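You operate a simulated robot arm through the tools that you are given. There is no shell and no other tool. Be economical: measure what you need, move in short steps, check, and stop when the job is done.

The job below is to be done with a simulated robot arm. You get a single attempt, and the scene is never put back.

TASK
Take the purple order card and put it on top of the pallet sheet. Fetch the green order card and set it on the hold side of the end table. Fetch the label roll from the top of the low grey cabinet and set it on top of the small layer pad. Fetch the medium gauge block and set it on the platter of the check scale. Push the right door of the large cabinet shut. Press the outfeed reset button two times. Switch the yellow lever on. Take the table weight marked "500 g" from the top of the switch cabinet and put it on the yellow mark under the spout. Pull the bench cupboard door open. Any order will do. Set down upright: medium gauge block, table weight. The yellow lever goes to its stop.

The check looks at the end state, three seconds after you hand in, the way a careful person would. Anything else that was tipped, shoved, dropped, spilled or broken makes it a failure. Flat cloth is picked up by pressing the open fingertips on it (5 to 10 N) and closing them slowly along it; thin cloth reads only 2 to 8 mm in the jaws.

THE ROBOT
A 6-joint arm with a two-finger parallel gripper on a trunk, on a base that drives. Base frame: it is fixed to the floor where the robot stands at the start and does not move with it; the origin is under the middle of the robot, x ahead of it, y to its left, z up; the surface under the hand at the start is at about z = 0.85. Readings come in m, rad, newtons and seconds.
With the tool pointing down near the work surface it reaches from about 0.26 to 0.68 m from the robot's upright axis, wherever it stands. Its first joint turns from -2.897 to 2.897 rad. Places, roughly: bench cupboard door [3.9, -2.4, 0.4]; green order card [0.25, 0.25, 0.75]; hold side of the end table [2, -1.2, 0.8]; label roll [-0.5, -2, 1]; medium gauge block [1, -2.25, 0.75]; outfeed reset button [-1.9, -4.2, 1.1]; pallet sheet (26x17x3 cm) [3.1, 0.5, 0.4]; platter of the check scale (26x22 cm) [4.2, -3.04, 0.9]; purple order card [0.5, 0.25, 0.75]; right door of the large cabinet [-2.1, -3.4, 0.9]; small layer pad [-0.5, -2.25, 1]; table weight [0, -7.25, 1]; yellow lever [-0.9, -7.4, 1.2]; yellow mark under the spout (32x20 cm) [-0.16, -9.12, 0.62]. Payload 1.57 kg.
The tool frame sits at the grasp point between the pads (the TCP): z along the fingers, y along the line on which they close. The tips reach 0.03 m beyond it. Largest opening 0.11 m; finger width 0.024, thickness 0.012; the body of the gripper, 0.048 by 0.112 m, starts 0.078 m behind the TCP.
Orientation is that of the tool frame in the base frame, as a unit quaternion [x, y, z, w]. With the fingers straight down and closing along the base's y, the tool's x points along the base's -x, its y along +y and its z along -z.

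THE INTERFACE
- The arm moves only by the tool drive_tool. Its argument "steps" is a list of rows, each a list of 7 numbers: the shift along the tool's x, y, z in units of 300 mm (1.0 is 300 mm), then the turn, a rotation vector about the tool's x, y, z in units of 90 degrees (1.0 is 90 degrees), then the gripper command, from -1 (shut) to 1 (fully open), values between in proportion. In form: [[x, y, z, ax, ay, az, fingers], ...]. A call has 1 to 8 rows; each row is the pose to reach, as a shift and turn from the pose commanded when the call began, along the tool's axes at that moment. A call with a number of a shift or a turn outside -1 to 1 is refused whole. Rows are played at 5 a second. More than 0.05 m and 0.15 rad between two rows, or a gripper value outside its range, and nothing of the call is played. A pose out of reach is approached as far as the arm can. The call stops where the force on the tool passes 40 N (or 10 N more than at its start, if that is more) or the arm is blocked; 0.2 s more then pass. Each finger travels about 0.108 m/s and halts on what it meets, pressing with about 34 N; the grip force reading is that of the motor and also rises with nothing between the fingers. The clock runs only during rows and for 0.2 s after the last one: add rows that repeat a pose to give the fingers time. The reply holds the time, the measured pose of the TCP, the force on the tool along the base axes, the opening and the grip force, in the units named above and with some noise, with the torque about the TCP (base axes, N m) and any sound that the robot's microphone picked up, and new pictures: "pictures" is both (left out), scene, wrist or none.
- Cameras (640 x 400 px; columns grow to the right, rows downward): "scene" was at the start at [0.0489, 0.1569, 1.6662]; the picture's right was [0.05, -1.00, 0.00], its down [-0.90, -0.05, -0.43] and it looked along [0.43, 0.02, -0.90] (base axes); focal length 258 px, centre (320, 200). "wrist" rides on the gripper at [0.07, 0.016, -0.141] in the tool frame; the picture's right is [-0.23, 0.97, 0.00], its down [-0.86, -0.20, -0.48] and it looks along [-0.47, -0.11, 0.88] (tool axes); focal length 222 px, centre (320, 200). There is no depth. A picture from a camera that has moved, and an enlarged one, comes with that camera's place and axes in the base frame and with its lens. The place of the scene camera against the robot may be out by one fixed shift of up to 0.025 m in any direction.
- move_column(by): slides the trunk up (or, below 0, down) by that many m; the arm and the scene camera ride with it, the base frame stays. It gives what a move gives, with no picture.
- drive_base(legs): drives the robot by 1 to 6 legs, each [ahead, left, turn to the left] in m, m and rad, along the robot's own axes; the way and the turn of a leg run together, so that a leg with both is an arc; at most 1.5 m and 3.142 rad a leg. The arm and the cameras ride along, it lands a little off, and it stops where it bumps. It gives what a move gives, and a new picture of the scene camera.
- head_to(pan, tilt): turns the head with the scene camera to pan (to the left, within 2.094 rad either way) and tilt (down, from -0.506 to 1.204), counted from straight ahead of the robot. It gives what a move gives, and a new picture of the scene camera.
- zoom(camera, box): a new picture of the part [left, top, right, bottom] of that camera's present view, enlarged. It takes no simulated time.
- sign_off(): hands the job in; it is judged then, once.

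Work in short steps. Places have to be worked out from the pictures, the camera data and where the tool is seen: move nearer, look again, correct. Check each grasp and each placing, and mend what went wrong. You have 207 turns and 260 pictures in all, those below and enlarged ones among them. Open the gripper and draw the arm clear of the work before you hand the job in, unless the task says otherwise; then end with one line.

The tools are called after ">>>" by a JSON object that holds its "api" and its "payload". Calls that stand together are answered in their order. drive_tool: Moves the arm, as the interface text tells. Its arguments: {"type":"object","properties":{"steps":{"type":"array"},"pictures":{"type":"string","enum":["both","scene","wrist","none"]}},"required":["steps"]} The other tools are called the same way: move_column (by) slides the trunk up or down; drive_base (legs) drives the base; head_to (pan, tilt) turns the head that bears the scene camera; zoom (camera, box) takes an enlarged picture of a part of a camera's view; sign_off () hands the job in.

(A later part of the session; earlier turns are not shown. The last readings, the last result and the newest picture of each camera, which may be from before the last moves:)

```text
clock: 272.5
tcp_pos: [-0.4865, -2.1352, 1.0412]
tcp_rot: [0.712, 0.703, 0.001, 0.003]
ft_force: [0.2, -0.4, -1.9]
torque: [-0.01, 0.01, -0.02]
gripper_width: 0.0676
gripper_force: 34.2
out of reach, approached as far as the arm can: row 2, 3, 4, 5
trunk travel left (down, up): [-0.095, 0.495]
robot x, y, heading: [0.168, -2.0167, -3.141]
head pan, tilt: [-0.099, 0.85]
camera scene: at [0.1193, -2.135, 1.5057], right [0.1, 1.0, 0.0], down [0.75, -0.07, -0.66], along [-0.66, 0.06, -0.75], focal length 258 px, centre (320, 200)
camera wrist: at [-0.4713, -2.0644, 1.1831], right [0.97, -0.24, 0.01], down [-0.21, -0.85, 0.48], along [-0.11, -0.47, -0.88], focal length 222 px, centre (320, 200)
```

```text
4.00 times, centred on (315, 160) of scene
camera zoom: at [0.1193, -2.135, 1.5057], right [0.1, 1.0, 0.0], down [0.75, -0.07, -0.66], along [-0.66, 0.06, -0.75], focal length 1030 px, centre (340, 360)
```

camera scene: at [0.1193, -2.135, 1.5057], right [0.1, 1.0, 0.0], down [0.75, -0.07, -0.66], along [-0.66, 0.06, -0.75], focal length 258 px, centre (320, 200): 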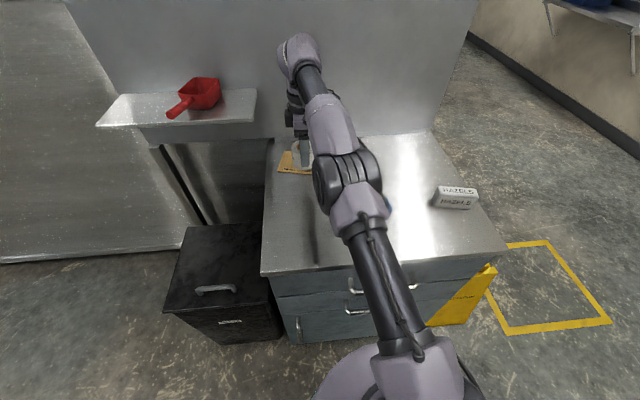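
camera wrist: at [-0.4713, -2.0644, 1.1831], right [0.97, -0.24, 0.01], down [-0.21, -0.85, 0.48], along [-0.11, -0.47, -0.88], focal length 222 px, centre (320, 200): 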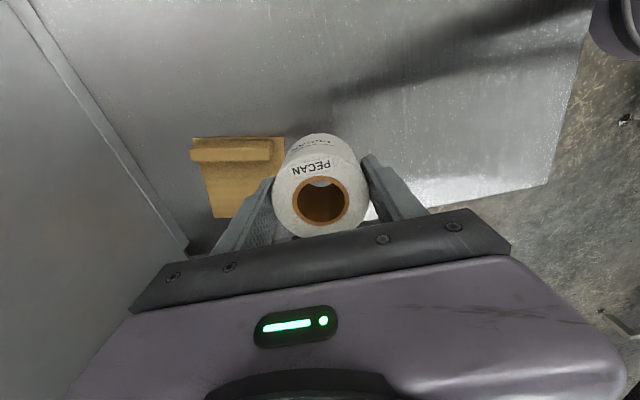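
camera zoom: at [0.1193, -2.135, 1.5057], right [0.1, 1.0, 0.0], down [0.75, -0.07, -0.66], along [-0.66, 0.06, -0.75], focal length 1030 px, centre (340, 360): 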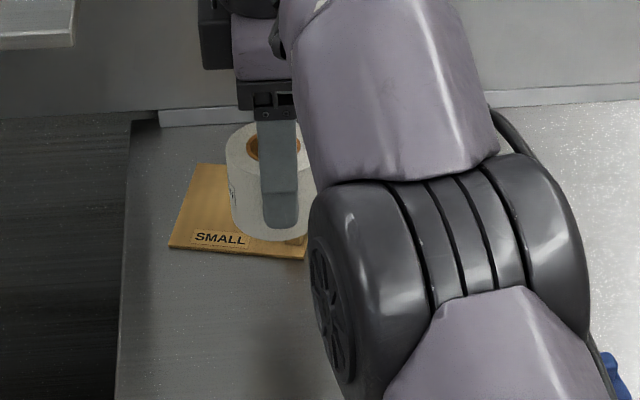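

The arm is stretched out; the trunk is too low for this reach. I draw back, raise the trunk and move the base a bit closer and left.

>>> {"api": "drive_tool", "payload": {"steps": [[0.1, 0.12, 0, 0, 0, 0, -0.4], [0.2, 0.24, 0, 0, 0, 0, -0.4], [0.3, 0.36, 0, 0, 0, 0, -0.4], [0.3, 0.46, 0, 0, 0, 0, -0.4]], "pictures": "none"}}

>>> {"api": "move_column", "payload": {"by": 0.12}}

>>> {"api": "drive_base", "payload": {"legs": [[0, 0.09, 0], [0.045, 0, 0]]}}

```text
clock: 273.5
tcp_pos: [-0.3475, -2.0449, 1.0443]
tcp_rot: [0.711, 0.703, 0.002, 0.003]
ft_force: [0.1, 0.6, -1.2]
torque: [0.02, 0.01, -0.01]
gripper_width: 0.0674
gripper_force: 34.0
trunk travel left (down, up): [-0.095, 0.495]
robot x, y, heading: [0.1706, -2.0174, -3.134]
head pan, tilt: [-0.099, 0.85]
```

```text
clock: 275.0
tcp_pos: [-0.347, -2.0469, 1.1631]
tcp_rot: [0.711, 0.703, 0.002, 0.002]
ft_force: [-0.9, -0.4, -1.3]
torque: [0.0, 0.0, 0.02]
gripper_width: 0.0674
gripper_force: 33.8
trunk travel left (down, up): [-0.215, 0.375]
robot x, y, heading: [0.1682, -2.0186, -3.148]
head pan, tilt: [-0.099, 0.85]
```

```text
clock: 276.6
tcp_pos: [-0.3944, -2.1362, 1.1628]
tcp_rot: [0.711, 0.703, 0.002, 0.003]
ft_force: [-0.8, -0.1, -1.7]
torque: [0.03, -0.08, -0.01]
gripper_width: 0.0669
gripper_force: 34.1
trunk travel left (down, up): [-0.215, 0.375]
robot x, y, heading: [0.1261, -2.1032, -3.14]
head pan, tilt: [-0.099, 0.85]
camera scene: at [0.0729, -2.2252, 1.6256], right [0.1, 1.0, 0.0], down [0.75, -0.07, -0.66], along [-0.66, 0.06, -0.75], focal length 258 px, centre (320, 200)
```

scene: 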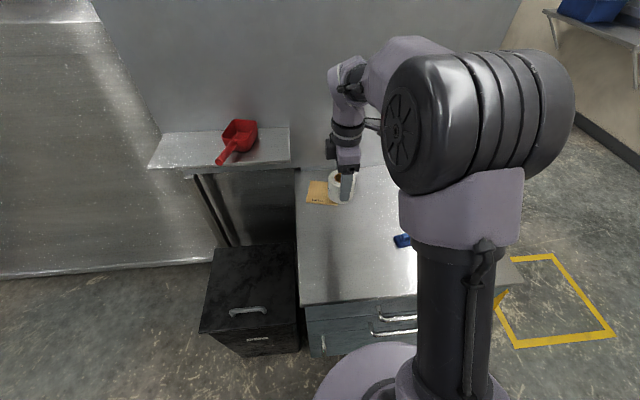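

Now move out over the pad and lower to hover.

>>> {"api": "drive_tool", "payload": {"steps": [[-0.03, -0.12, 0.08, 0, 0, 0, -0.4], [-0.06, -0.24, 0.16, 0, 0, 0, -0.4], [-0.09, -0.36, 0.24, 0, 0, 0, -0.4], [-0.12, -0.48, 0.32, 0, 0, 0, -0.4], [-0.147, -0.6, 0.4, 0, 0, 0, -0.4], [-0.147, -0.633, 0.43, 0, 0, 0, -0.4]], "pictures": "both"}}

>>> {"api": "zoom", "payload": {"camera": "scene", "box": [275, 130, 395, 230]}}

```text
clock: 278.0
tcp_pos: [-0.5609, -2.1813, 1.0321]
tcp_rot: [0.711, 0.703, 0.002, 0.002]
ft_force: [-0.4, -0.1, -1.0]
torque: [0.01, -0.05, 0.02]
gripper_width: 0.0673
gripper_force: 34.3
out of reach, approached as far as the arm can: row 5, 6
trunk travel left (down, up): [-0.215, 0.375]
robot x, y, heading: [0.1245, -2.106, -3.137]
head pan, tilt: [-0.099, 0.85]
camera scene: at [0.0742, -2.2251, 1.6258], right [0.1, 1.0, 0.0], down [0.75, -0.07, -0.66], along [-0.66, 0.06, -0.75], focal length 258 px, centre (320, 200)
camera wrist: at [-0.5469, -2.1102, 1.1726], right [0.97, -0.24, 0.01], down [-0.21, -0.85, 0.48], along [-0.11, -0.47, -0.88], focal length 222 px, centre (320, 200)
```

scene: 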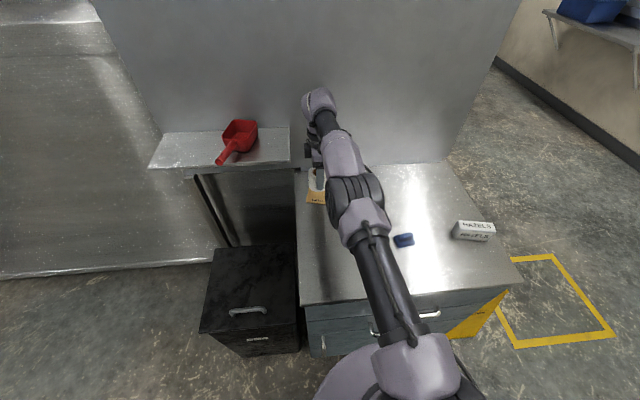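
wrist: 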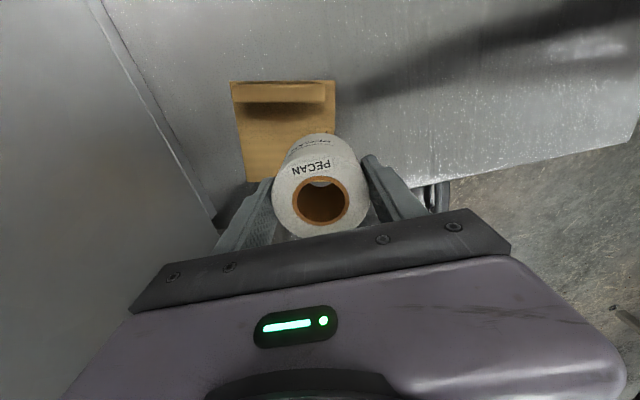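

```text
4.00 times, centred on (335, 180) of scene
camera zoom: at [0.0742, -2.2251, 1.6258], right [0.1, 1.0, 0.0], down [0.75, -0.07, -0.66], along [-0.66, 0.06, -0.75], focal length 1030 px, centre (260, 280)
```

zoom: 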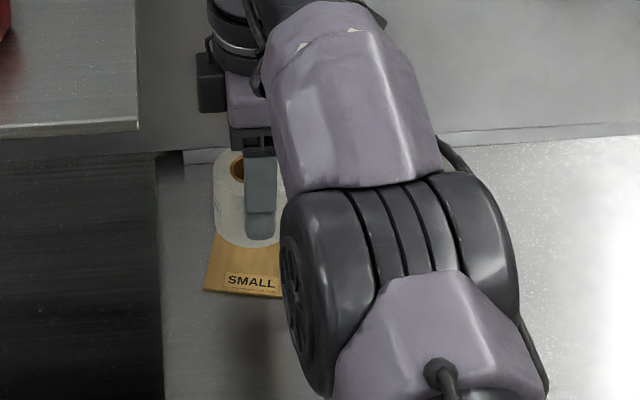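

I'm 3 cm short in reach; it grows as the tool comes lower. I lower 5 cm still pushing outward.

>>> {"api": "drive_tool", "payload": {"steps": [[0.01, -0.05, 0.08, 0, 0, 0, -0.4], [0.01, -0.08, 0.14, 0, 0, 0, -0.4]], "pictures": "wrist"}}

```text
clock: 278.6
tcp_pos: [-0.5636, -2.1796, 1.0021]
tcp_rot: [0.711, 0.703, 0.001, 0.002]
ft_force: [0.9, 0.8, -2.0]
torque: [-0.04, -0.02, 0.01]
gripper_width: 0.0669
gripper_force: 34.1
out of reach, approached as far as the arm can: row 1, 2
trunk travel left (down, up): [-0.215, 0.375]
robot x, y, heading: [0.1264, -2.1049, -3.136]
head pan, tilt: [-0.099, 0.85]
camera wrist: at [-0.5483, -2.1087, 1.1427], right [0.97, -0.24, 0.0], down [-0.21, -0.85, 0.48], along [-0.11, -0.47, -0.88], focal length 222 px, centre (320, 200)
```

wrist: 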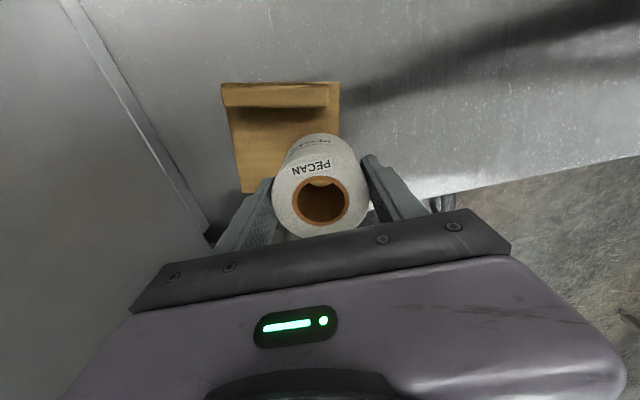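

I edge the base 2 cm closer and 5 cm left for the remaining reach.

>>> {"api": "drive_base", "payload": {"legs": [[0, 0.05, 0], [0.02, 0, 0]]}}

>>> {"api": "drive_tool", "payload": {"steps": [[0.16, 0, 0.0, 0, 0, 0, -0.4], [0.16, -0.03, 0.03, 0, 0, 0, -0.4]], "pictures": "wrist"}}

```text
clock: 280.0
tcp_pos: [-0.5796, -2.2267, 1.0041]
tcp_rot: [0.711, 0.703, 0.001, 0.002]
ft_force: [0.9, 4.3, 0.6]
torque: [-0.58, 0.2, 0.16]
gripper_width: 0.067
gripper_force: 33.9
trunk travel left (down, up): [-0.215, 0.375]
robot x, y, heading: [0.1096, -2.1533, -3.143]
head pan, tilt: [-0.099, 0.85]
stopped in leg 2: the force on the tool passed its limit at 41 N (the readings are from after the stop); the commanded pose is now the measured one
camera scene: at [0.0592, -2.2735, 1.6259], right [0.1, 1.0, 0.0], down [0.75, -0.07, -0.66], along [-0.66, 0.06, -0.75], focal length 258 px, centre (320, 200)
```

scene: 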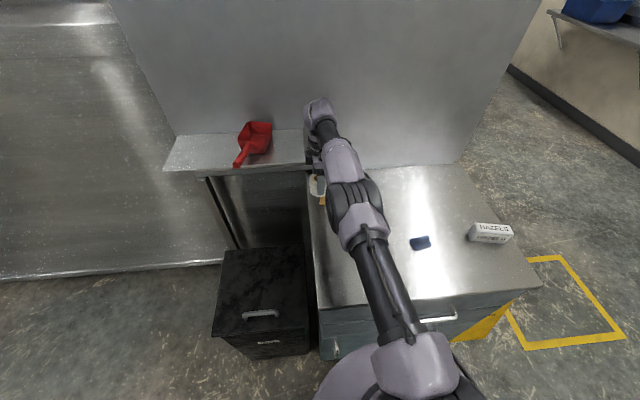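

```text
clock: 280.6
tcp_pos: [-0.5839, -2.1799, 0.9909]
tcp_rot: [0.711, 0.703, 0.0, 0.001]
ft_force: [-0.3, 0.4, -0.8]
torque: [0.02, 0.02, 0.01]
gripper_width: 0.0671
gripper_force: 33.7
out of reach, approached as far as the arm can: row 2
trunk travel left (down, up): [-0.215, 0.375]
robot x, y, heading: [0.1072, -2.1582, -3.137]
head pan, tilt: [-0.099, 0.85]
camera wrist: at [-0.5686, -2.1096, 1.1336], right [0.97, -0.24, 0.0], down [-0.21, -0.85, 0.48], along [-0.11, -0.47, -0.88], focal length 222 px, centre (320, 200)
```

wrist: 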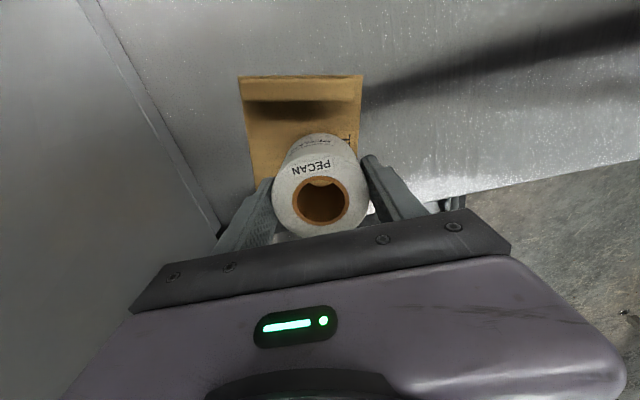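

The roll now projects fully inside the pad, clear of the fin. I lower gently.

>>> {"api": "drive_tool", "payload": {"steps": [[0, 0, 0.03, 0, 0, 0, -0.4], [0, 0, 0.06, 0, 0, 0, -0.4], [0, 0, 0.08, 0, 0, 0, -0.4]], "pictures": "wrist"}}

```text
clock: 281.4
tcp_pos: [-0.5839, -2.1798, 0.9697]
tcp_rot: [0.711, 0.703, 0.0, 0.002]
ft_force: [-0.4, -0.4, -1.2]
torque: [0.0, 0.02, 0.01]
gripper_width: 0.0675
gripper_force: 33.7
trunk travel left (down, up): [-0.215, 0.375]
robot x, y, heading: [0.1068, -2.1568, -3.142]
head pan, tilt: [-0.099, 0.85]
camera wrist: at [-0.5683, -2.1092, 1.11], right [0.97, -0.24, 0.0], down [-0.21, -0.85, 0.48], along [-0.11, -0.47, -0.88], focal length 222 px, centre (320, 200)
```

wrist: 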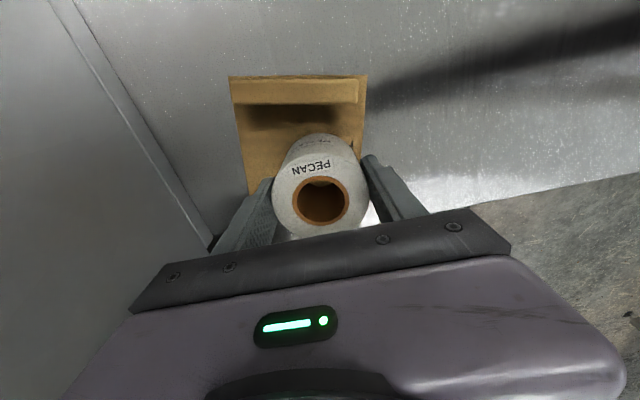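

>>> {"api": "drive_tool", "payload": {"steps": [[0, -0.02, 0.012, 0, 0, 0, -0.4], [0, -0.02, 0.024, 0, 0, 0, -0.4], [0, -0.02, 0.036, 0, 0, 0, -0.4], [0, -0.02, 0.048, 0, 0, 0, -0.4], [0, -0.02, 0.058, 0, 0, 0, -0.4]], "pictures": "wrist"}}

```text
clock: 282.6
tcp_pos: [-0.5817, -2.1807, 0.9543]
tcp_rot: [0.712, 0.702, 0.001, 0.001]
ft_force: [-2.4, -0.1, 13.7]
torque: [0.22, 0.1, 0.03]
gripper_width: 0.0673
gripper_force: 34.0
out of reach, approached as far as the arm can: row 1, 2, 3, 4, 5
trunk travel left (down, up): [-0.215, 0.375]
robot x, y, heading: [0.111, -2.158, -3.138]
head pan, tilt: [-0.099, 0.85]
camera wrist: at [-0.5664, -2.1104, 1.0954], right [0.97, -0.24, 0.0], down [-0.21, -0.85, 0.48], along [-0.11, -0.47, -0.88], focal length 222 px, centre (320, 200)
```

wrist: 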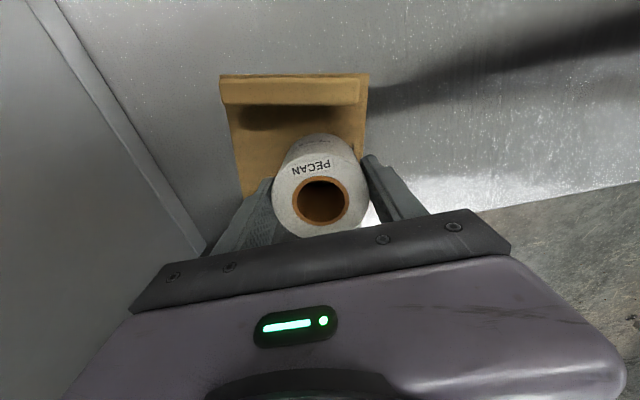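

Contact at ~14 N. I open and rise straight up.

>>> {"api": "drive_tool", "payload": {"steps": [[0, 0, -0.005, 0, 0, 0, 0.25], [0, 0, -0.005, 0, 0, 0, 0.5], [0, 0, -0.005, 0, 0, 0, 0.7], [0, 0, -0.005, 0, 0, 0, 0.7], [0, 0, -0.1, 0, 0, 0, 0.7], [0, 0, -0.2, 0, 0, 0, 0.7], [0, 0, -0.33, 0, 0, 0, 0.7]], "pictures": "both"}}

```text
clock: 284.2
tcp_pos: [-0.5792, -2.1815, 1.0512]
tcp_rot: [0.711, 0.703, 0.001, 0.001]
ft_force: [0.2, -0.8, -0.2]
torque: [0.04, 0.0, 0.01]
gripper_width: 0.0937
gripper_force: 0.0
trunk travel left (down, up): [-0.215, 0.375]
robot x, y, heading: [0.1078, -2.1553, -3.142]
head pan, tilt: [-0.099, 0.85]
camera scene: at [0.0591, -2.2745, 1.6258], right [0.1, 1.0, 0.0], down [0.75, -0.07, -0.66], along [-0.66, 0.06, -0.75], focal length 258 px, centre (320, 200)
camera wrist: at [-0.5637, -2.1105, 1.1929], right [0.97, -0.24, 0.0], down [-0.21, -0.85, 0.48], along [-0.11, -0.47, -0.88], focal length 222 px, centre (320, 200)
```

scene: 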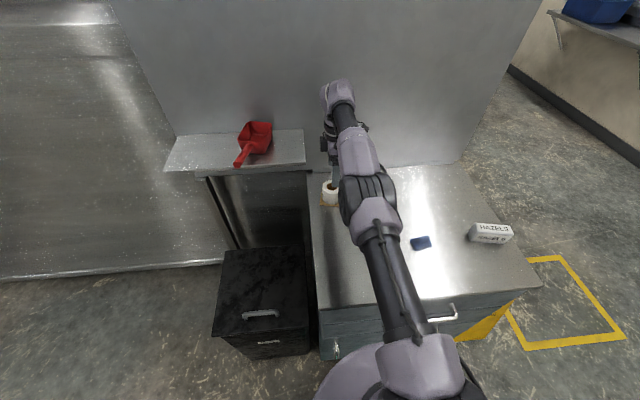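
wrist: 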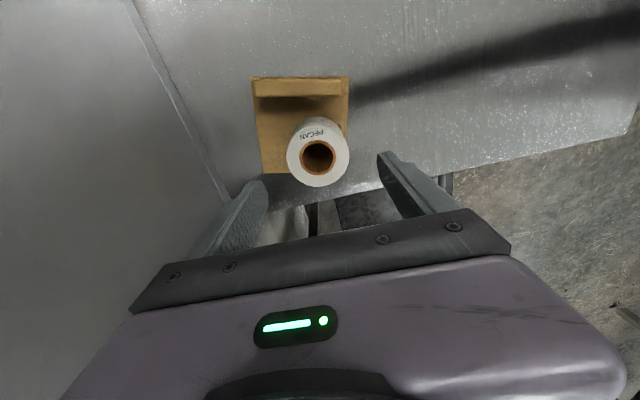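

>>> {"api": "zoom", "payload": {"camera": "scene", "box": [295, 160, 375, 220]}}

```text
6.67 times, centred on (335, 190) of scene
camera zoom: at [0.0591, -2.2745, 1.6258], right [0.1, 1.0, 0.0], down [0.75, -0.07, -0.66], along [-0.66, 0.06, -0.75], focal length 1717 px, centre (220, 267)
```

zoom: 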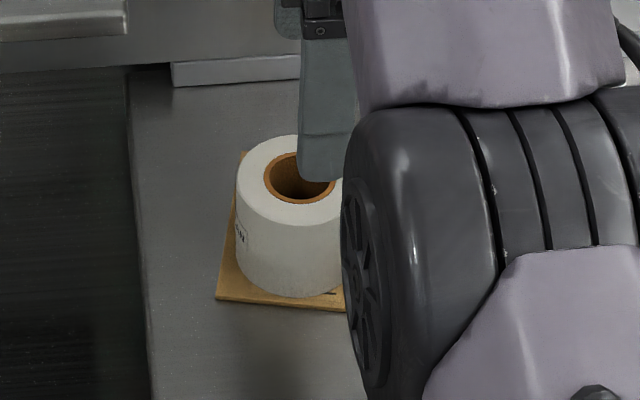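

The roll sits fully on the pad. I back off and restore the tool's yaw while retracting it.

>>> {"api": "drive_base", "payload": {"legs": [[-0.45, 0, 0]]}}

>>> {"api": "drive_tool", "payload": {"steps": [[0, 0.1, 0, 0, 0, 0.09, 0.0], [0, 0.2, 0, 0, 0, 0.18, -0.5], [0, 0.3, 0, 0, 0, 0.27, -1], [0, 0.4, 0, 0, 0, 0.36, -1], [0, 0.5, 0, 0, 0, 0.45, -1], [0, 0.6, 0, 0, 0, 0.54, -1], [0, 0.65, 0, 0, 0, 0.63, -1], [0, 0.7, 0, 0, 0, 0.72, -1]], "pictures": "none"}}

>>> {"api": "drive_tool", "payload": {"steps": [[0, 0, 0, 0, 0, 0.09, -1], [0, 0, 0, 0, 0, 0.18, -1], [0, 0, 0, 0, 0, 0.27, -1]], "pictures": "none"}}

>>> {"api": "head_to", "payload": {"pan": 0.6, "tilt": 0.3}}

```text
clock: 286.9
tcp_pos: [-0.1315, -2.1795, 1.0525]
tcp_rot: [0.712, 0.702, 0.001, 0.002]
ft_force: [0.2, -0.9, 0.5]
torque: [0.02, 0.0, 0.0]
gripper_width: 0.0935
gripper_force: 0.1
trunk travel left (down, up): [-0.215, 0.375]
robot x, y, heading: [0.5617, -2.1581, -3.143]
head pan, tilt: [-0.099, 0.85]
camera scene: at [0.5078, -2.274, 1.6258], right [0.1, 1.0, 0.0], down [0.75, -0.07, -0.66], along [-0.66, 0.07, -0.75], focal length 258 px, centre (320, 200)
```

scene: 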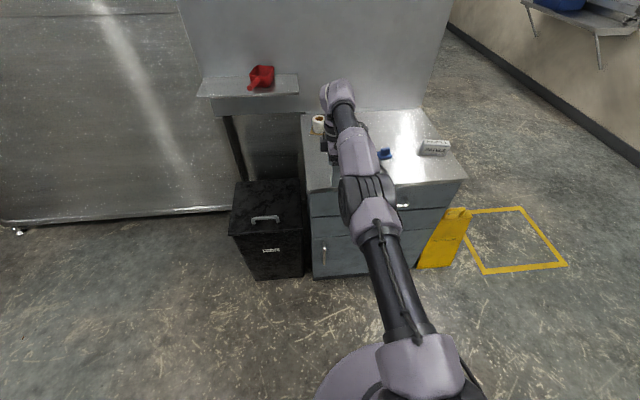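

```text
clock: 288.7
tcp_pos: [-0.0529, -2.1921, 1.2158]
tcp_rot: [0.975, 0.21, 0.074, 0.01]
ft_force: [0.1, -0.6, -0.2]
torque: [0.06, 0.03, 0.01]
gripper_width: 0.0001
gripper_force: 21.2
out of reach, approached as far as the arm can: row 1, 2, 3, 4, 5, 6, 7, 8
trunk travel left (down, up): [-0.215, 0.375]
robot x, y, heading: [0.5612, -2.1571, -3.142]
head pan, tilt: [-0.099, 0.85]
```

```text
clock: 289.5
tcp_pos: [-0.0562, -2.1912, 1.2144]
tcp_rot: [0.997, 0.0, 0.076, -0.004]
ft_force: [-0.1, 0.9, -0.2]
torque: [0.02, 0.0, 0.03]
gripper_width: 0.0001
gripper_force: 21.5
trunk travel left (down, up): [-0.215, 0.375]
robot x, y, heading: [0.5594, -2.1557, -3.143]
head pan, tilt: [-0.099, 0.85]
```

```text
clock: 290.6
tcp_pos: [-0.0569, -2.1901, 1.2146]
tcp_rot: [0.997, 0.002, 0.075, -0.005]
ft_force: [0.0, -0.6, -0.1]
torque: [0.0, 0.01, 0.01]
gripper_width: 0.0
gripper_force: 21.2
trunk travel left (down, up): [-0.215, 0.375]
robot x, y, heading: [0.5532, -2.158, -3.146]
head pan, tilt: [0.6, 0.3]
camera scene: at [0.5079, -2.3345, 1.6741], right [-0.56, 0.83, 0.0], down [0.24, 0.17, -0.96], along [-0.79, -0.54, -0.3], focal length 258 px, centre (320, 200)
```

scene: 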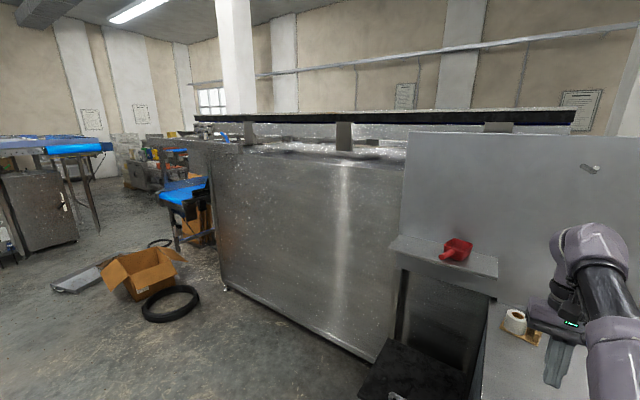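

I go around the big machine: up to y≈−0.6, west, then look south.

>>> {"api": "drive_base", "payload": {"legs": [[0, -1.45, 0], [1.3, 0, 0], [1.0, 0, 0]]}}

>>> {"api": "head_to", "payload": {"pan": 1.4, "tilt": 0.35}}

```text
clock: 308.7
tcp_pos: [-2.3486, -0.7696, 1.2151]
tcp_rot: [0.997, 0.01, 0.075, -0.005]
ft_force: [-0.1, -0.1, 0.3]
torque: [0.02, -0.03, 0.01]
gripper_width: 0.0
gripper_force: 21.2
trunk travel left (down, up): [-0.215, 0.375]
robot x, y, heading: [-1.7368, -0.7229, -3.125]
head pan, tilt: [0.6, 0.3]
camera scene: at [-1.7815, -0.9032, 1.6741], right [-0.58, 0.81, 0.0], down [0.24, 0.17, -0.96], along [-0.78, -0.55, -0.3], focal length 258 px, centre (320, 200)
```

scene: 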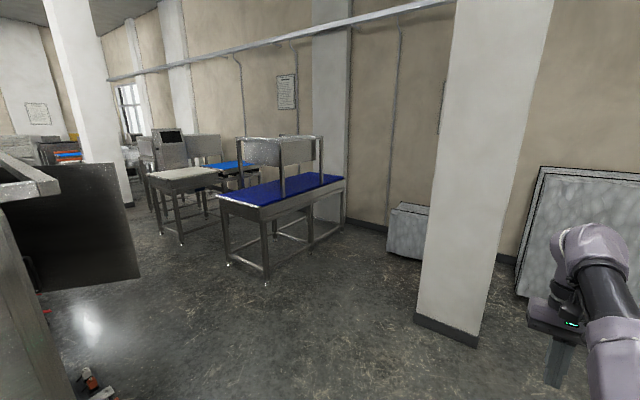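

```text
clock: 309.8
tcp_pos: [-2.3501, -0.7693, 1.214]
tcp_rot: [0.997, 0.01, 0.075, -0.004]
ft_force: [-0.6, 1.3, -0.9]
torque: [0.03, -0.01, 0.0]
gripper_width: 0.0
gripper_force: 21.4
trunk travel left (down, up): [-0.215, 0.375]
robot x, y, heading: [-1.7349, -0.7212, -3.128]
head pan, tilt: [1.4, 0.351]
camera scene: at [-1.7193, -0.941, 1.6694], right [-0.99, 0.15, 0.0], down [0.05, 0.34, -0.94], along [-0.14, -0.93, -0.34], focal length 258 px, centre (320, 200)
```

scene: 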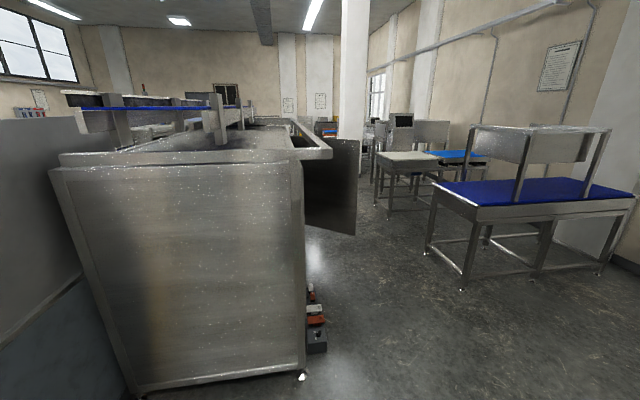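

The machine's west side has a door standing open (free edge about x −2.4, y≈−3.4). I turn south, shift to the aisle and approach for a look.

>>> {"api": "drive_base", "payload": {"legs": [[0, 0, 1.557], [0, -1.1, 0], [1.2, 0, 0]]}}

>>> {"api": "head_to", "payload": {"pan": 0.4, "tilt": 0.5}}

```text
clock: 325.0
tcp_pos: [-2.8229, -2.5454, 1.2139]
tcp_rot: [0.708, 0.703, 0.051, -0.056]
ft_force: [0.2, -0.7, -0.2]
torque: [0.04, 0.02, 0.03]
gripper_width: 0.0001
gripper_force: 21.3
trunk travel left (down, up): [-0.215, 0.375]
robot x, y, heading: [-2.8523, -1.9311, -1.585]
head pan, tilt: [1.4, 0.351]
camera scene: at [-2.6115, -1.9156, 1.6694], right [-0.18, -0.98, 0.0], down [-0.34, 0.06, -0.94], along [0.92, -0.17, -0.34], focal length 258 px, centre (320, 200)
```

scene: 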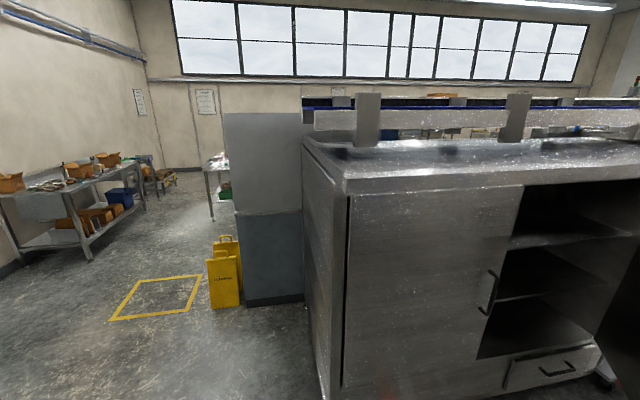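

```text
clock: 326.3
tcp_pos: [-2.8215, -2.5454, 1.2147]
tcp_rot: [0.708, 0.703, 0.051, -0.056]
ft_force: [0.2, 0.4, 0.0]
torque: [0.01, 0.02, 0.02]
gripper_width: 0.0001
gripper_force: 21.0
trunk travel left (down, up): [-0.215, 0.375]
robot x, y, heading: [-2.8505, -1.9287, -1.581]
head pan, tilt: [0.4, 0.499]
camera scene: at [-2.6685, -1.9826, 1.6558], right [-0.92, -0.38, 0.0], down [-0.18, 0.44, -0.88], along [0.33, -0.81, -0.48], focal length 258 px, centre (320, 200)
```

scene: 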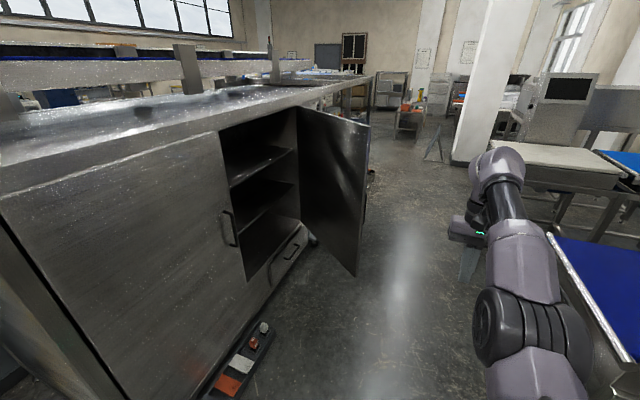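

The right door is open ~52°, hinged at about (−1.8, −3.7), free edge at (−2.42, −3.21). I will push it in +x from outside at y≈−3.28. First I tuck the tool: vertical, lower, closed fingers.

>>> {"api": "drive_tool", "payload": {"steps": [[0.08, 0, 0.12, 0, -0.048, 0, -1], [0.16, 0, 0.24, 0, -0.096, 0, -1], [0.24, 0, 0.36, 0, -0.096, 0, -1], [0.32, 0, 0.48, 0, -0.096, 0, -1], [0.4, 0, 0.6, 0, -0.096, 0, -1], [0.48, 0, 0.72, 0, -0.096, 0, -1], [0.54, 0, 0.84, 0, -0.096, 0, -1]], "pictures": "none"}}

>>> {"api": "drive_base", "payload": {"legs": [[0, -0.12, 0], [1.35, 0, 0]]}}

>>> {"api": "head_to", "payload": {"pan": 0.7, "tilt": 0.5}}

```text
clock: 327.9
tcp_pos: [-2.8212, -2.3465, 0.9893]
tcp_rot: [0.71, 0.704, -0.004, -0.002]
ft_force: [-0.4, 0.2, 0.7]
torque: [0.01, -0.02, 0.02]
gripper_width: 0.0
gripper_force: 21.2
trunk travel left (down, up): [-0.215, 0.375]
robot x, y, heading: [-2.8493, -1.9319, -1.58]
head pan, tilt: [0.4, 0.499]
```

```text
clock: 335.5
tcp_pos: [-2.9717, -3.6962, 0.9892]
tcp_rot: [0.715, 0.699, -0.003, -0.003]
ft_force: [-1.1, 0.0, -0.4]
torque: [0.02, 0.02, -0.02]
gripper_width: 0.0
gripper_force: 21.5
trunk travel left (down, up): [-0.215, 0.375]
robot x, y, heading: [-2.995, -3.276, -1.596]
head pan, tilt: [0.4, 0.499]
camera scene: at [-2.8131, -3.3338, 1.6557], right [-0.93, -0.37, 0.0], down [-0.17, 0.45, -0.88], along [0.32, -0.82, -0.48], focal length 258 px, centre (320, 200)
```

scene: 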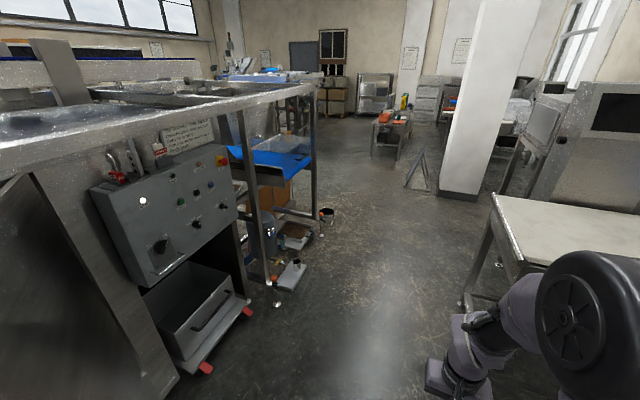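

```text
clock: 336.3
tcp_pos: [-2.9717, -3.696, 0.9895]
tcp_rot: [0.715, 0.7, -0.003, -0.003]
ft_force: [-0.9, 0.1, -0.1]
torque: [-0.02, -0.02, 0.01]
gripper_width: 0.0002
gripper_force: 21.2
trunk travel left (down, up): [-0.215, 0.375]
robot x, y, heading: [-2.9937, -3.2774, -1.597]
head pan, tilt: [0.7, 0.499]
camera scene: at [-2.7896, -3.3199, 1.6557], right [-0.78, -0.62, 0.0], down [-0.3, 0.37, -0.88], along [0.55, -0.69, -0.48], focal length 258 px, centre (320, 200)
```

scene: 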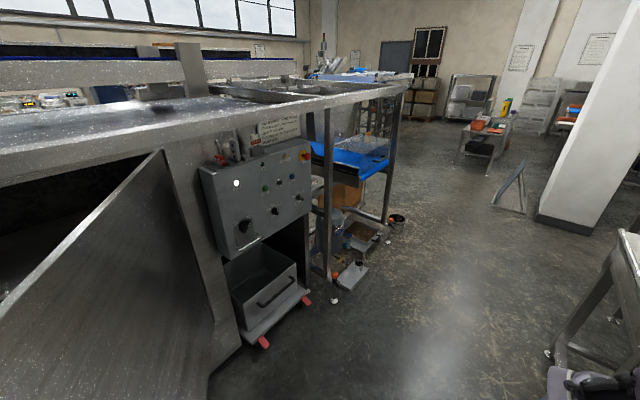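

The outfeed panel is visible too. I enlarge it to read the buttons, then turn towards the door.

>>> {"api": "zoom", "payload": {"camera": "scene", "box": [190, 110, 330, 270]}}

>>> {"api": "drive_base", "payload": {"legs": [[0, 0, 1.59]]}}

>>> {"api": "head_to", "payload": {"pan": -0.2, "tilt": 0.6}}

```text
2.50 times, centred on (260, 190) of scene
camera zoom: at [-2.7896, -3.3199, 1.6557], right [-0.78, -0.62, 0.0], down [-0.3, 0.37, -0.88], along [0.55, -0.69, -0.48], focal length 644 px, centre (470, 225)
```

zoom: 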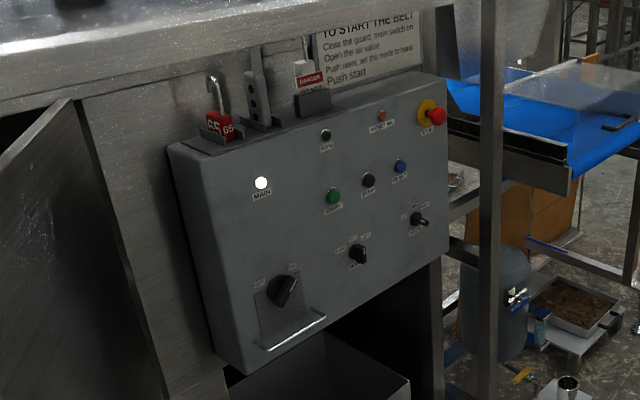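

```text
clock: 340.5
tcp_pos: [-2.5788, -3.2469, 0.9898]
tcp_rot: [0.001, 1.0, -0.005, 0.0]
ft_force: [0.2, -0.4, -0.2]
torque: [-0.01, -0.01, -0.02]
gripper_width: 0.0003
gripper_force: 21.6
trunk travel left (down, up): [-0.215, 0.375]
robot x, y, heading: [-2.9891, -3.2788, 0.0]
head pan, tilt: [0.7, 0.499]
camera scene: at [-2.9366, -3.0668, 1.6557], right [0.64, -0.77, 0.0], down [-0.37, -0.31, -0.88], along [0.67, 0.56, -0.48], focal length 258 px, centre (320, 200)
```

scene: 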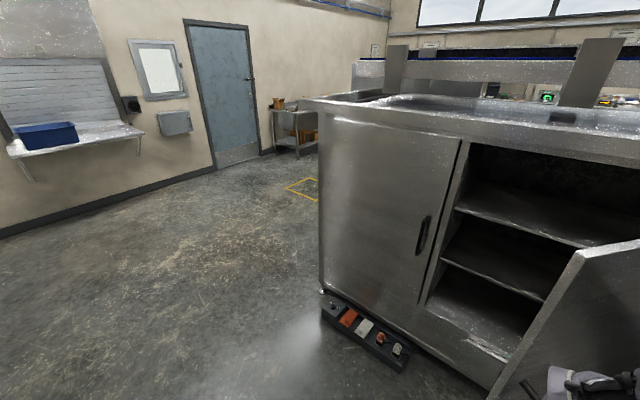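

```text
clock: 341.7
tcp_pos: [-2.5774, -3.2471, 0.9894]
tcp_rot: [0.0, 1.0, -0.005, 0.0]
ft_force: [1.1, 0.0, 0.3]
torque: [-0.02, -0.01, 0.02]
gripper_width: 0.0
gripper_force: 21.1
trunk travel left (down, up): [-0.215, 0.375]
robot x, y, heading: [-2.9948, -3.2762, -0.007]
head pan, tilt: [-0.201, 0.6]
camera scene: at [-2.9198, -3.1431, 1.6467], right [-0.2, -0.98, 0.0], down [-0.55, 0.11, -0.83], along [0.81, -0.17, -0.56], focal length 258 px, centre (320, 200)
```

scene: 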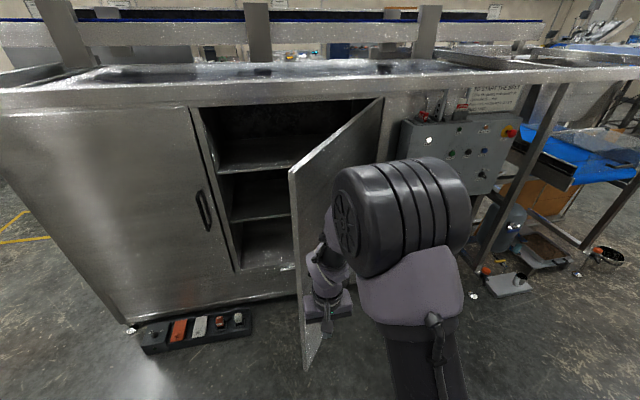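

I shift slightly right and drive forward, the closed gripper pushing the door's outer face.

>>> {"api": "drive_base", "payload": {"legs": [[0, -0.05, 0], [0.25, 0, 0], [0.22, 0, 0]]}}

```text
clock: 345.4
tcp_pos: [-2.1079, -3.2981, 0.9897]
tcp_rot: [0.001, 1.0, -0.005, 0.0]
ft_force: [0.4, 0.3, -0.9]
torque: [0.01, -0.01, 0.0]
gripper_width: 0.0003
gripper_force: 20.7
trunk travel left (down, up): [-0.215, 0.375]
robot x, y, heading: [-2.5246, -3.3263, -0.007]
head pan, tilt: [-0.201, 0.6]
camera scene: at [-2.4489, -3.1943, 1.6466], right [-0.2, -0.98, 0.0], down [-0.55, 0.11, -0.82], along [0.81, -0.17, -0.57], focal length 258 px, centre (320, 200)
```

scene: 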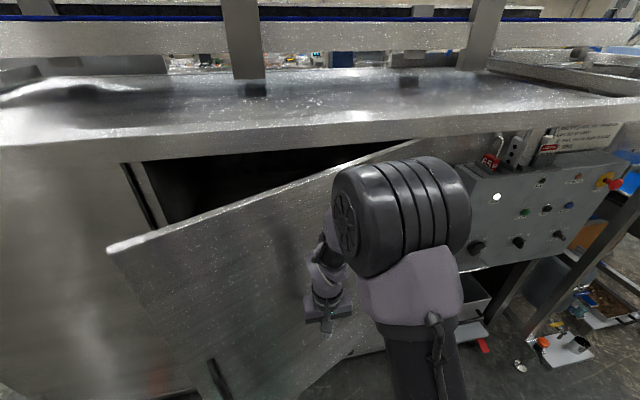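

The door swings shut. I go on pushing.

>>> {"api": "drive_base", "payload": {"legs": [[0.18, 0, 0], [0.08, 0, 0], [0.04, 0, 0]]}}

```text
clock: 347.5
tcp_pos: [-1.9075, -3.3013, 0.9952]
tcp_rot: [-0.001, 1.0, -0.005, 0.0]
ft_force: [-0.1, -1.2, -0.1]
torque: [0.01, 0.01, 0.02]
gripper_width: 0.0001
gripper_force: 20.7
trunk travel left (down, up): [-0.215, 0.375]
robot x, y, heading: [-2.2895, -3.3359, -0.003]
head pan, tilt: [-0.201, 0.6]
stopped in leg 2: the robot was blocked; the commanded pose is now the measured one
camera scene: at [-2.2528, -3.1959, 1.6482], right [-0.2, -0.98, -0.01], down [-0.53, 0.11, -0.84], along [0.82, -0.17, -0.54], focal length 258 px, centre (320, 200)
```

scene: 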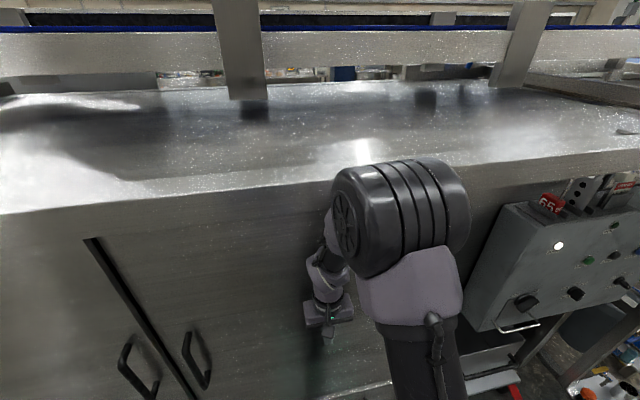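

>>> {"api": "zoom", "payload": {"camera": "scene", "box": [60, 160, 360, 400]}}

>>> {"api": "drive_base", "payload": {"legs": [[-0.06, 0, 0]]}}

>>> {"api": "head_to", "payload": {"pan": 0.5, "tilt": 0.8}}

```text
1.67 times, centred on (210, 280) of scene
camera zoom: at [-2.2528, -3.1959, 1.6482], right [-0.2, -0.98, -0.01], down [-0.53, 0.11, -0.84], along [0.82, -0.17, -0.54], focal length 429 px, centre (503, 67)
```

zoom: 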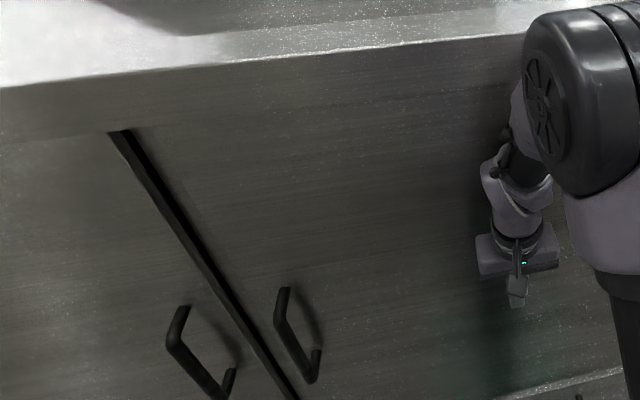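

```text
clock: 348.5
tcp_pos: [-1.942, -3.3001, 0.9863]
tcp_rot: [-0.001, 1.0, -0.005, -0.01]
ft_force: [-2.0, 0.0, 0.4]
torque: [-0.04, -0.07, -0.01]
gripper_width: 0.0
gripper_force: 21.3
trunk travel left (down, up): [-0.215, 0.375]
robot x, y, heading: [-2.3468, -3.3345, -0.002]
head pan, tilt: [-0.201, 0.6]
camera scene: at [-2.274, -3.1951, 1.6469], right [-0.2, -0.98, 0.0], down [-0.55, 0.11, -0.83], along [0.81, -0.17, -0.56], focal length 258 px, centre (320, 200)
```

scene: 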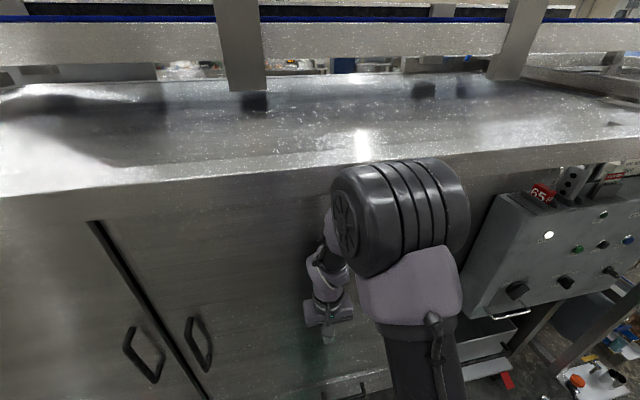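

```text
clock: 349.6
tcp_pos: [-1.9395, -3.3, 0.9848]
tcp_rot: [0.0, 1.0, -0.005, -0.011]
ft_force: [-0.3, -0.3, -0.3]
torque: [-0.01, -0.04, 0.01]
gripper_width: 0.0
gripper_force: 21.0
trunk travel left (down, up): [-0.215, 0.375]
robot x, y, heading: [-2.3424, -3.3298, -0.001]
head pan, tilt: [0.499, 0.799]
camera scene: at [-2.2865, -3.1389, 1.6298], right [0.48, -0.88, 0.0], down [-0.63, -0.34, -0.7], along [0.61, 0.33, -0.72], focal length 258 px, centre (320, 200)
```

scene: 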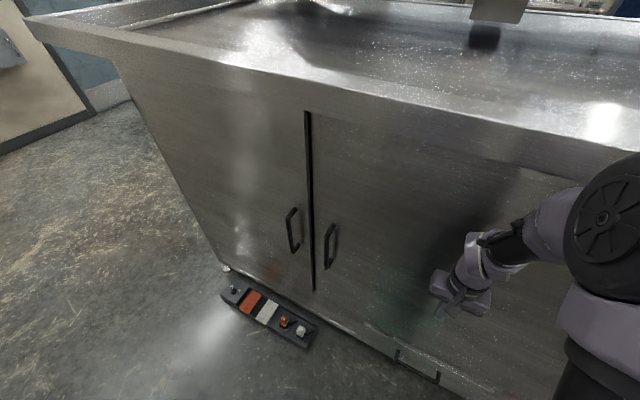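

>>> {"api": "zoom", "payload": {"camera": "scene", "box": [240, 80, 420, 310]}}

```text
1.74 times, centred on (330, 195) of scene
camera zoom: at [-2.2865, -3.1389, 1.6298], right [0.48, -0.88, 0.0], down [-0.63, -0.34, -0.7], along [0.61, 0.33, -0.72], focal length 448 px, centre (303, 209)
```

zoom: 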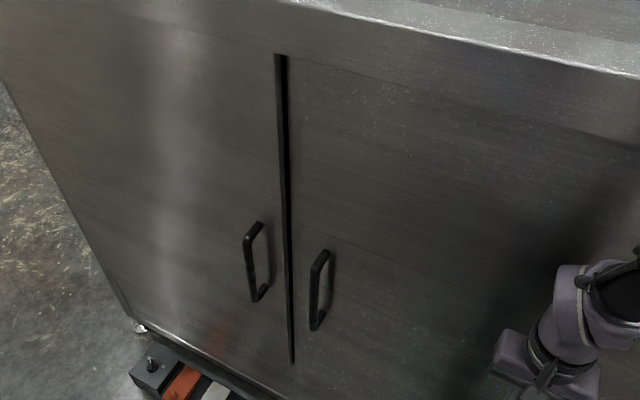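

Both doors are flush: shut. Now the outfeed reset button: I back off and strafe to the panel.

>>> {"api": "drive_base", "payload": {"legs": [[-0.3, 0, 0], [0, -0.85, 0]]}}

>>> {"api": "head_to", "payload": {"pan": -0.15, "tilt": 0.55}}

>>> {"api": "zoom", "payload": {"camera": "scene", "box": [160, 100, 400, 260]}}

```text
clock: 355.8
tcp_pos: [-2.2431, -4.1519, 0.9856]
tcp_rot: [0.002, 1.0, -0.006, -0.011]
ft_force: [0.5, 0.2, -0.3]
torque: [0.01, 0.05, 0.02]
gripper_width: 0.0
gripper_force: 21.4
trunk travel left (down, up): [-0.215, 0.375]
robot x, y, heading: [-2.6512, -4.1848, -0.006]
head pan, tilt: [0.499, 0.799]
camera scene: at [-2.5904, -3.9913, 1.6298], right [0.47, -0.88, 0.0], down [-0.63, -0.34, -0.7], along [0.61, 0.33, -0.72], focal length 258 px, centre (320, 200)
```

scene: 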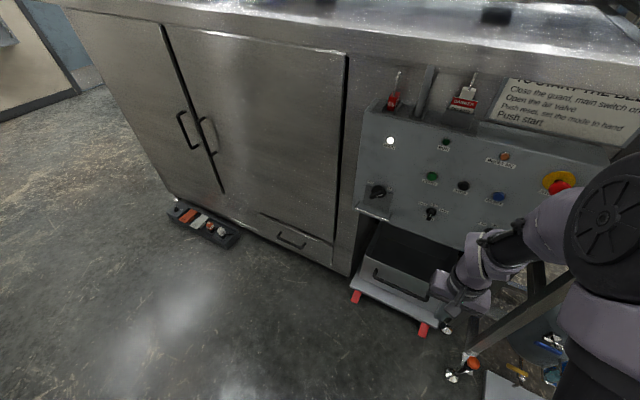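

```text
clock: 356.8
tcp_pos: [-2.2442, -4.1537, 0.9865]
tcp_rot: [0.001, 1.0, -0.005, -0.011]
ft_force: [-0.5, 0.4, 0.1]
torque: [0.02, 0.0, -0.02]
gripper_width: 0.0
gripper_force: 20.7
trunk travel left (down, up): [-0.215, 0.375]
robot x, y, heading: [-2.6527, -4.1854, -0.01]
head pan, tilt: [-0.15, 0.55]
camera scene: at [-2.5728, -4.043, 1.6511], right [-0.16, -0.99, 0.0], down [-0.52, 0.08, -0.85], along [0.84, -0.13, -0.52], focal length 258 px, centre (320, 200)
```

scene: 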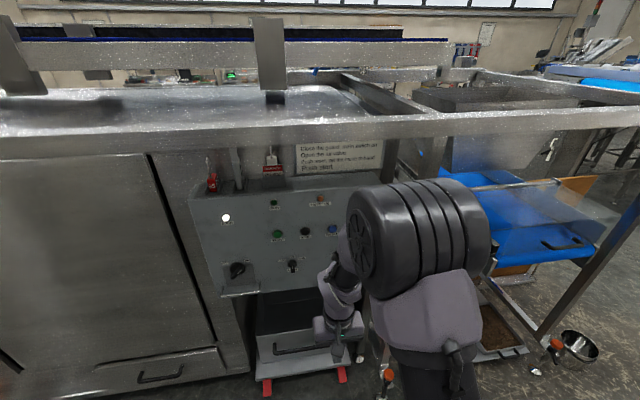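

```text
2.50 times, centred on (280, 180) of scene
camera zoom: at [-2.5728, -4.043, 1.6511], right [-0.16, -0.99, 0.0], down [-0.52, 0.08, -0.85], along [0.84, -0.13, -0.52], focal length 644 px, centre (420, 250)
```

zoom: 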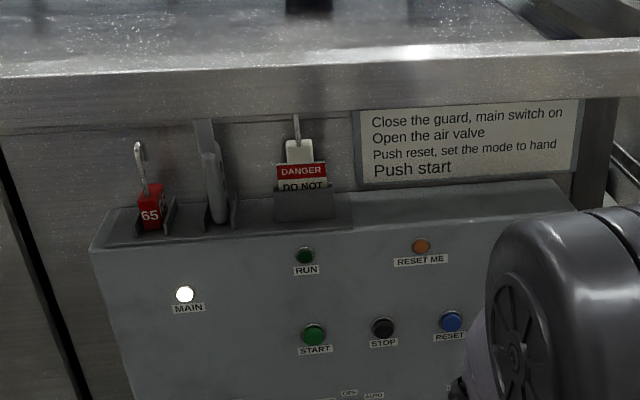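

The blue RESET button computes to (−1.88, −4.192, 1.102), matching the given place. I pitch the closed gripper forward for pressing.

>>> {"api": "drive_tool", "payload": {"steps": [[-0.071, 0, -0.054, 0, -0.0875, 0, -1], [-0.142, 0, -0.108, 0, -0.175, 0, -1], [-0.213, 0, -0.162, 0, -0.2625, 0, -1], [-0.284, 0, -0.216, 0, -0.35, 0, -1], [-0.355, 0, -0.27, 0, -0.4375, 0, -1], [-0.426, 0, -0.324, 0, -0.525, 0, -1], [-0.497, 0, -0.378, 0, -0.6125, 0, -1], [-0.568, 0, -0.43, 0, -0.7, 0, -1]]}}

```text
clock: 358.6
tcp_pos: [-2.0625, -4.1078, 1.1385]
tcp_rot: [0.007, 0.862, -0.02, 0.506]
ft_force: [0.2, 0.5, -0.7]
torque: [-0.03, 0.01, -0.02]
gripper_width: 0.0001
gripper_force: 21.3
out of reach, approached as far as the arm can: row 4, 5, 6, 7, 8
trunk travel left (down, up): [-0.215, 0.375]
robot x, y, heading: [-2.6526, -4.182, -0.006]
head pan, tilt: [-0.15, 0.55]
camera scene: at [-2.5723, -4.0425, 1.6511], right [-0.16, -0.99, 0.0], down [-0.52, 0.08, -0.85], along [0.84, -0.13, -0.52], focal length 258 px, centre (320, 200)
camera wrist: at [-2.2201, -4.0842, 1.146], right [0.14, 0.97, 0.17], down [-0.01, -0.17, 0.98], along [0.99, -0.14, -0.02], focal length 222 px, centre (320, 200)
```

scene: 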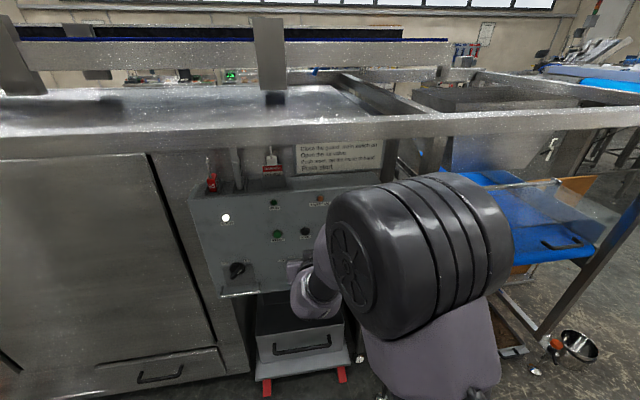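
wrist: 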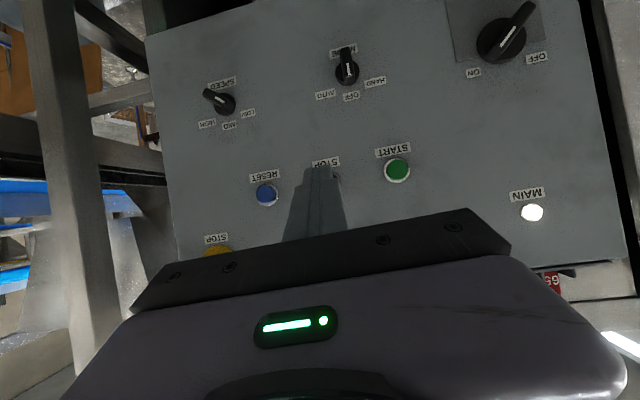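

RESET triangulates to about (−1.90, −4.207, 1.117). The tip is at (−2.036, −4.109, 1.124), so I strafe 10 cm right and re-check.

>>> {"api": "drive_base", "payload": {"legs": [[0.03, -0.098, 0]]}}

>>> {"api": "zoom", "payload": {"camera": "wrist", "box": [160, 60, 480, 260]}}

```text
clock: 359.8
tcp_pos: [-2.0338, -4.206, 1.1391]
tcp_rot: [0.009, 0.863, -0.021, 0.505]
ft_force: [-0.3, -0.2, 0.9]
torque: [0.03, -0.03, 0.0]
gripper_width: 0.0
gripper_force: 20.6
trunk travel left (down, up): [-0.215, 0.375]
robot x, y, heading: [-2.6197, -4.2793, -0.007]
head pan, tilt: [-0.15, 0.55]
camera scene: at [-2.5431, -4.1416, 1.6513], right [-0.16, -0.99, 0.0], down [-0.52, 0.08, -0.85], along [0.84, -0.13, -0.52], focal length 258 px, centre (320, 200)
```

scene: 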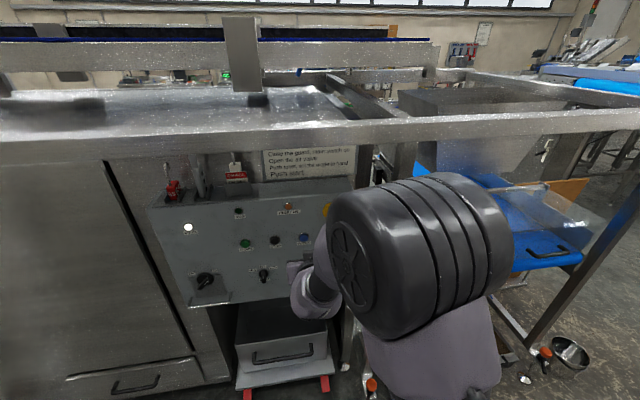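

```text
2.00 times, centred on (320, 160) of wrist
camera zoom: at [-2.1912, -4.1828, 1.146], right [0.14, 0.97, 0.17], down [0.0, -0.17, 0.98], along [0.99, -0.14, -0.02], focal length 444 px, centre (320, 280)
```

zoom: 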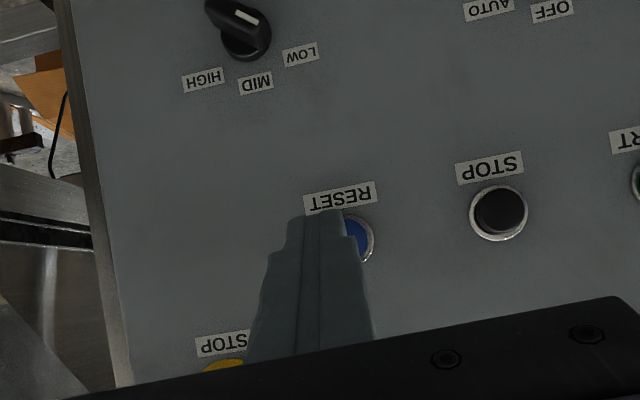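

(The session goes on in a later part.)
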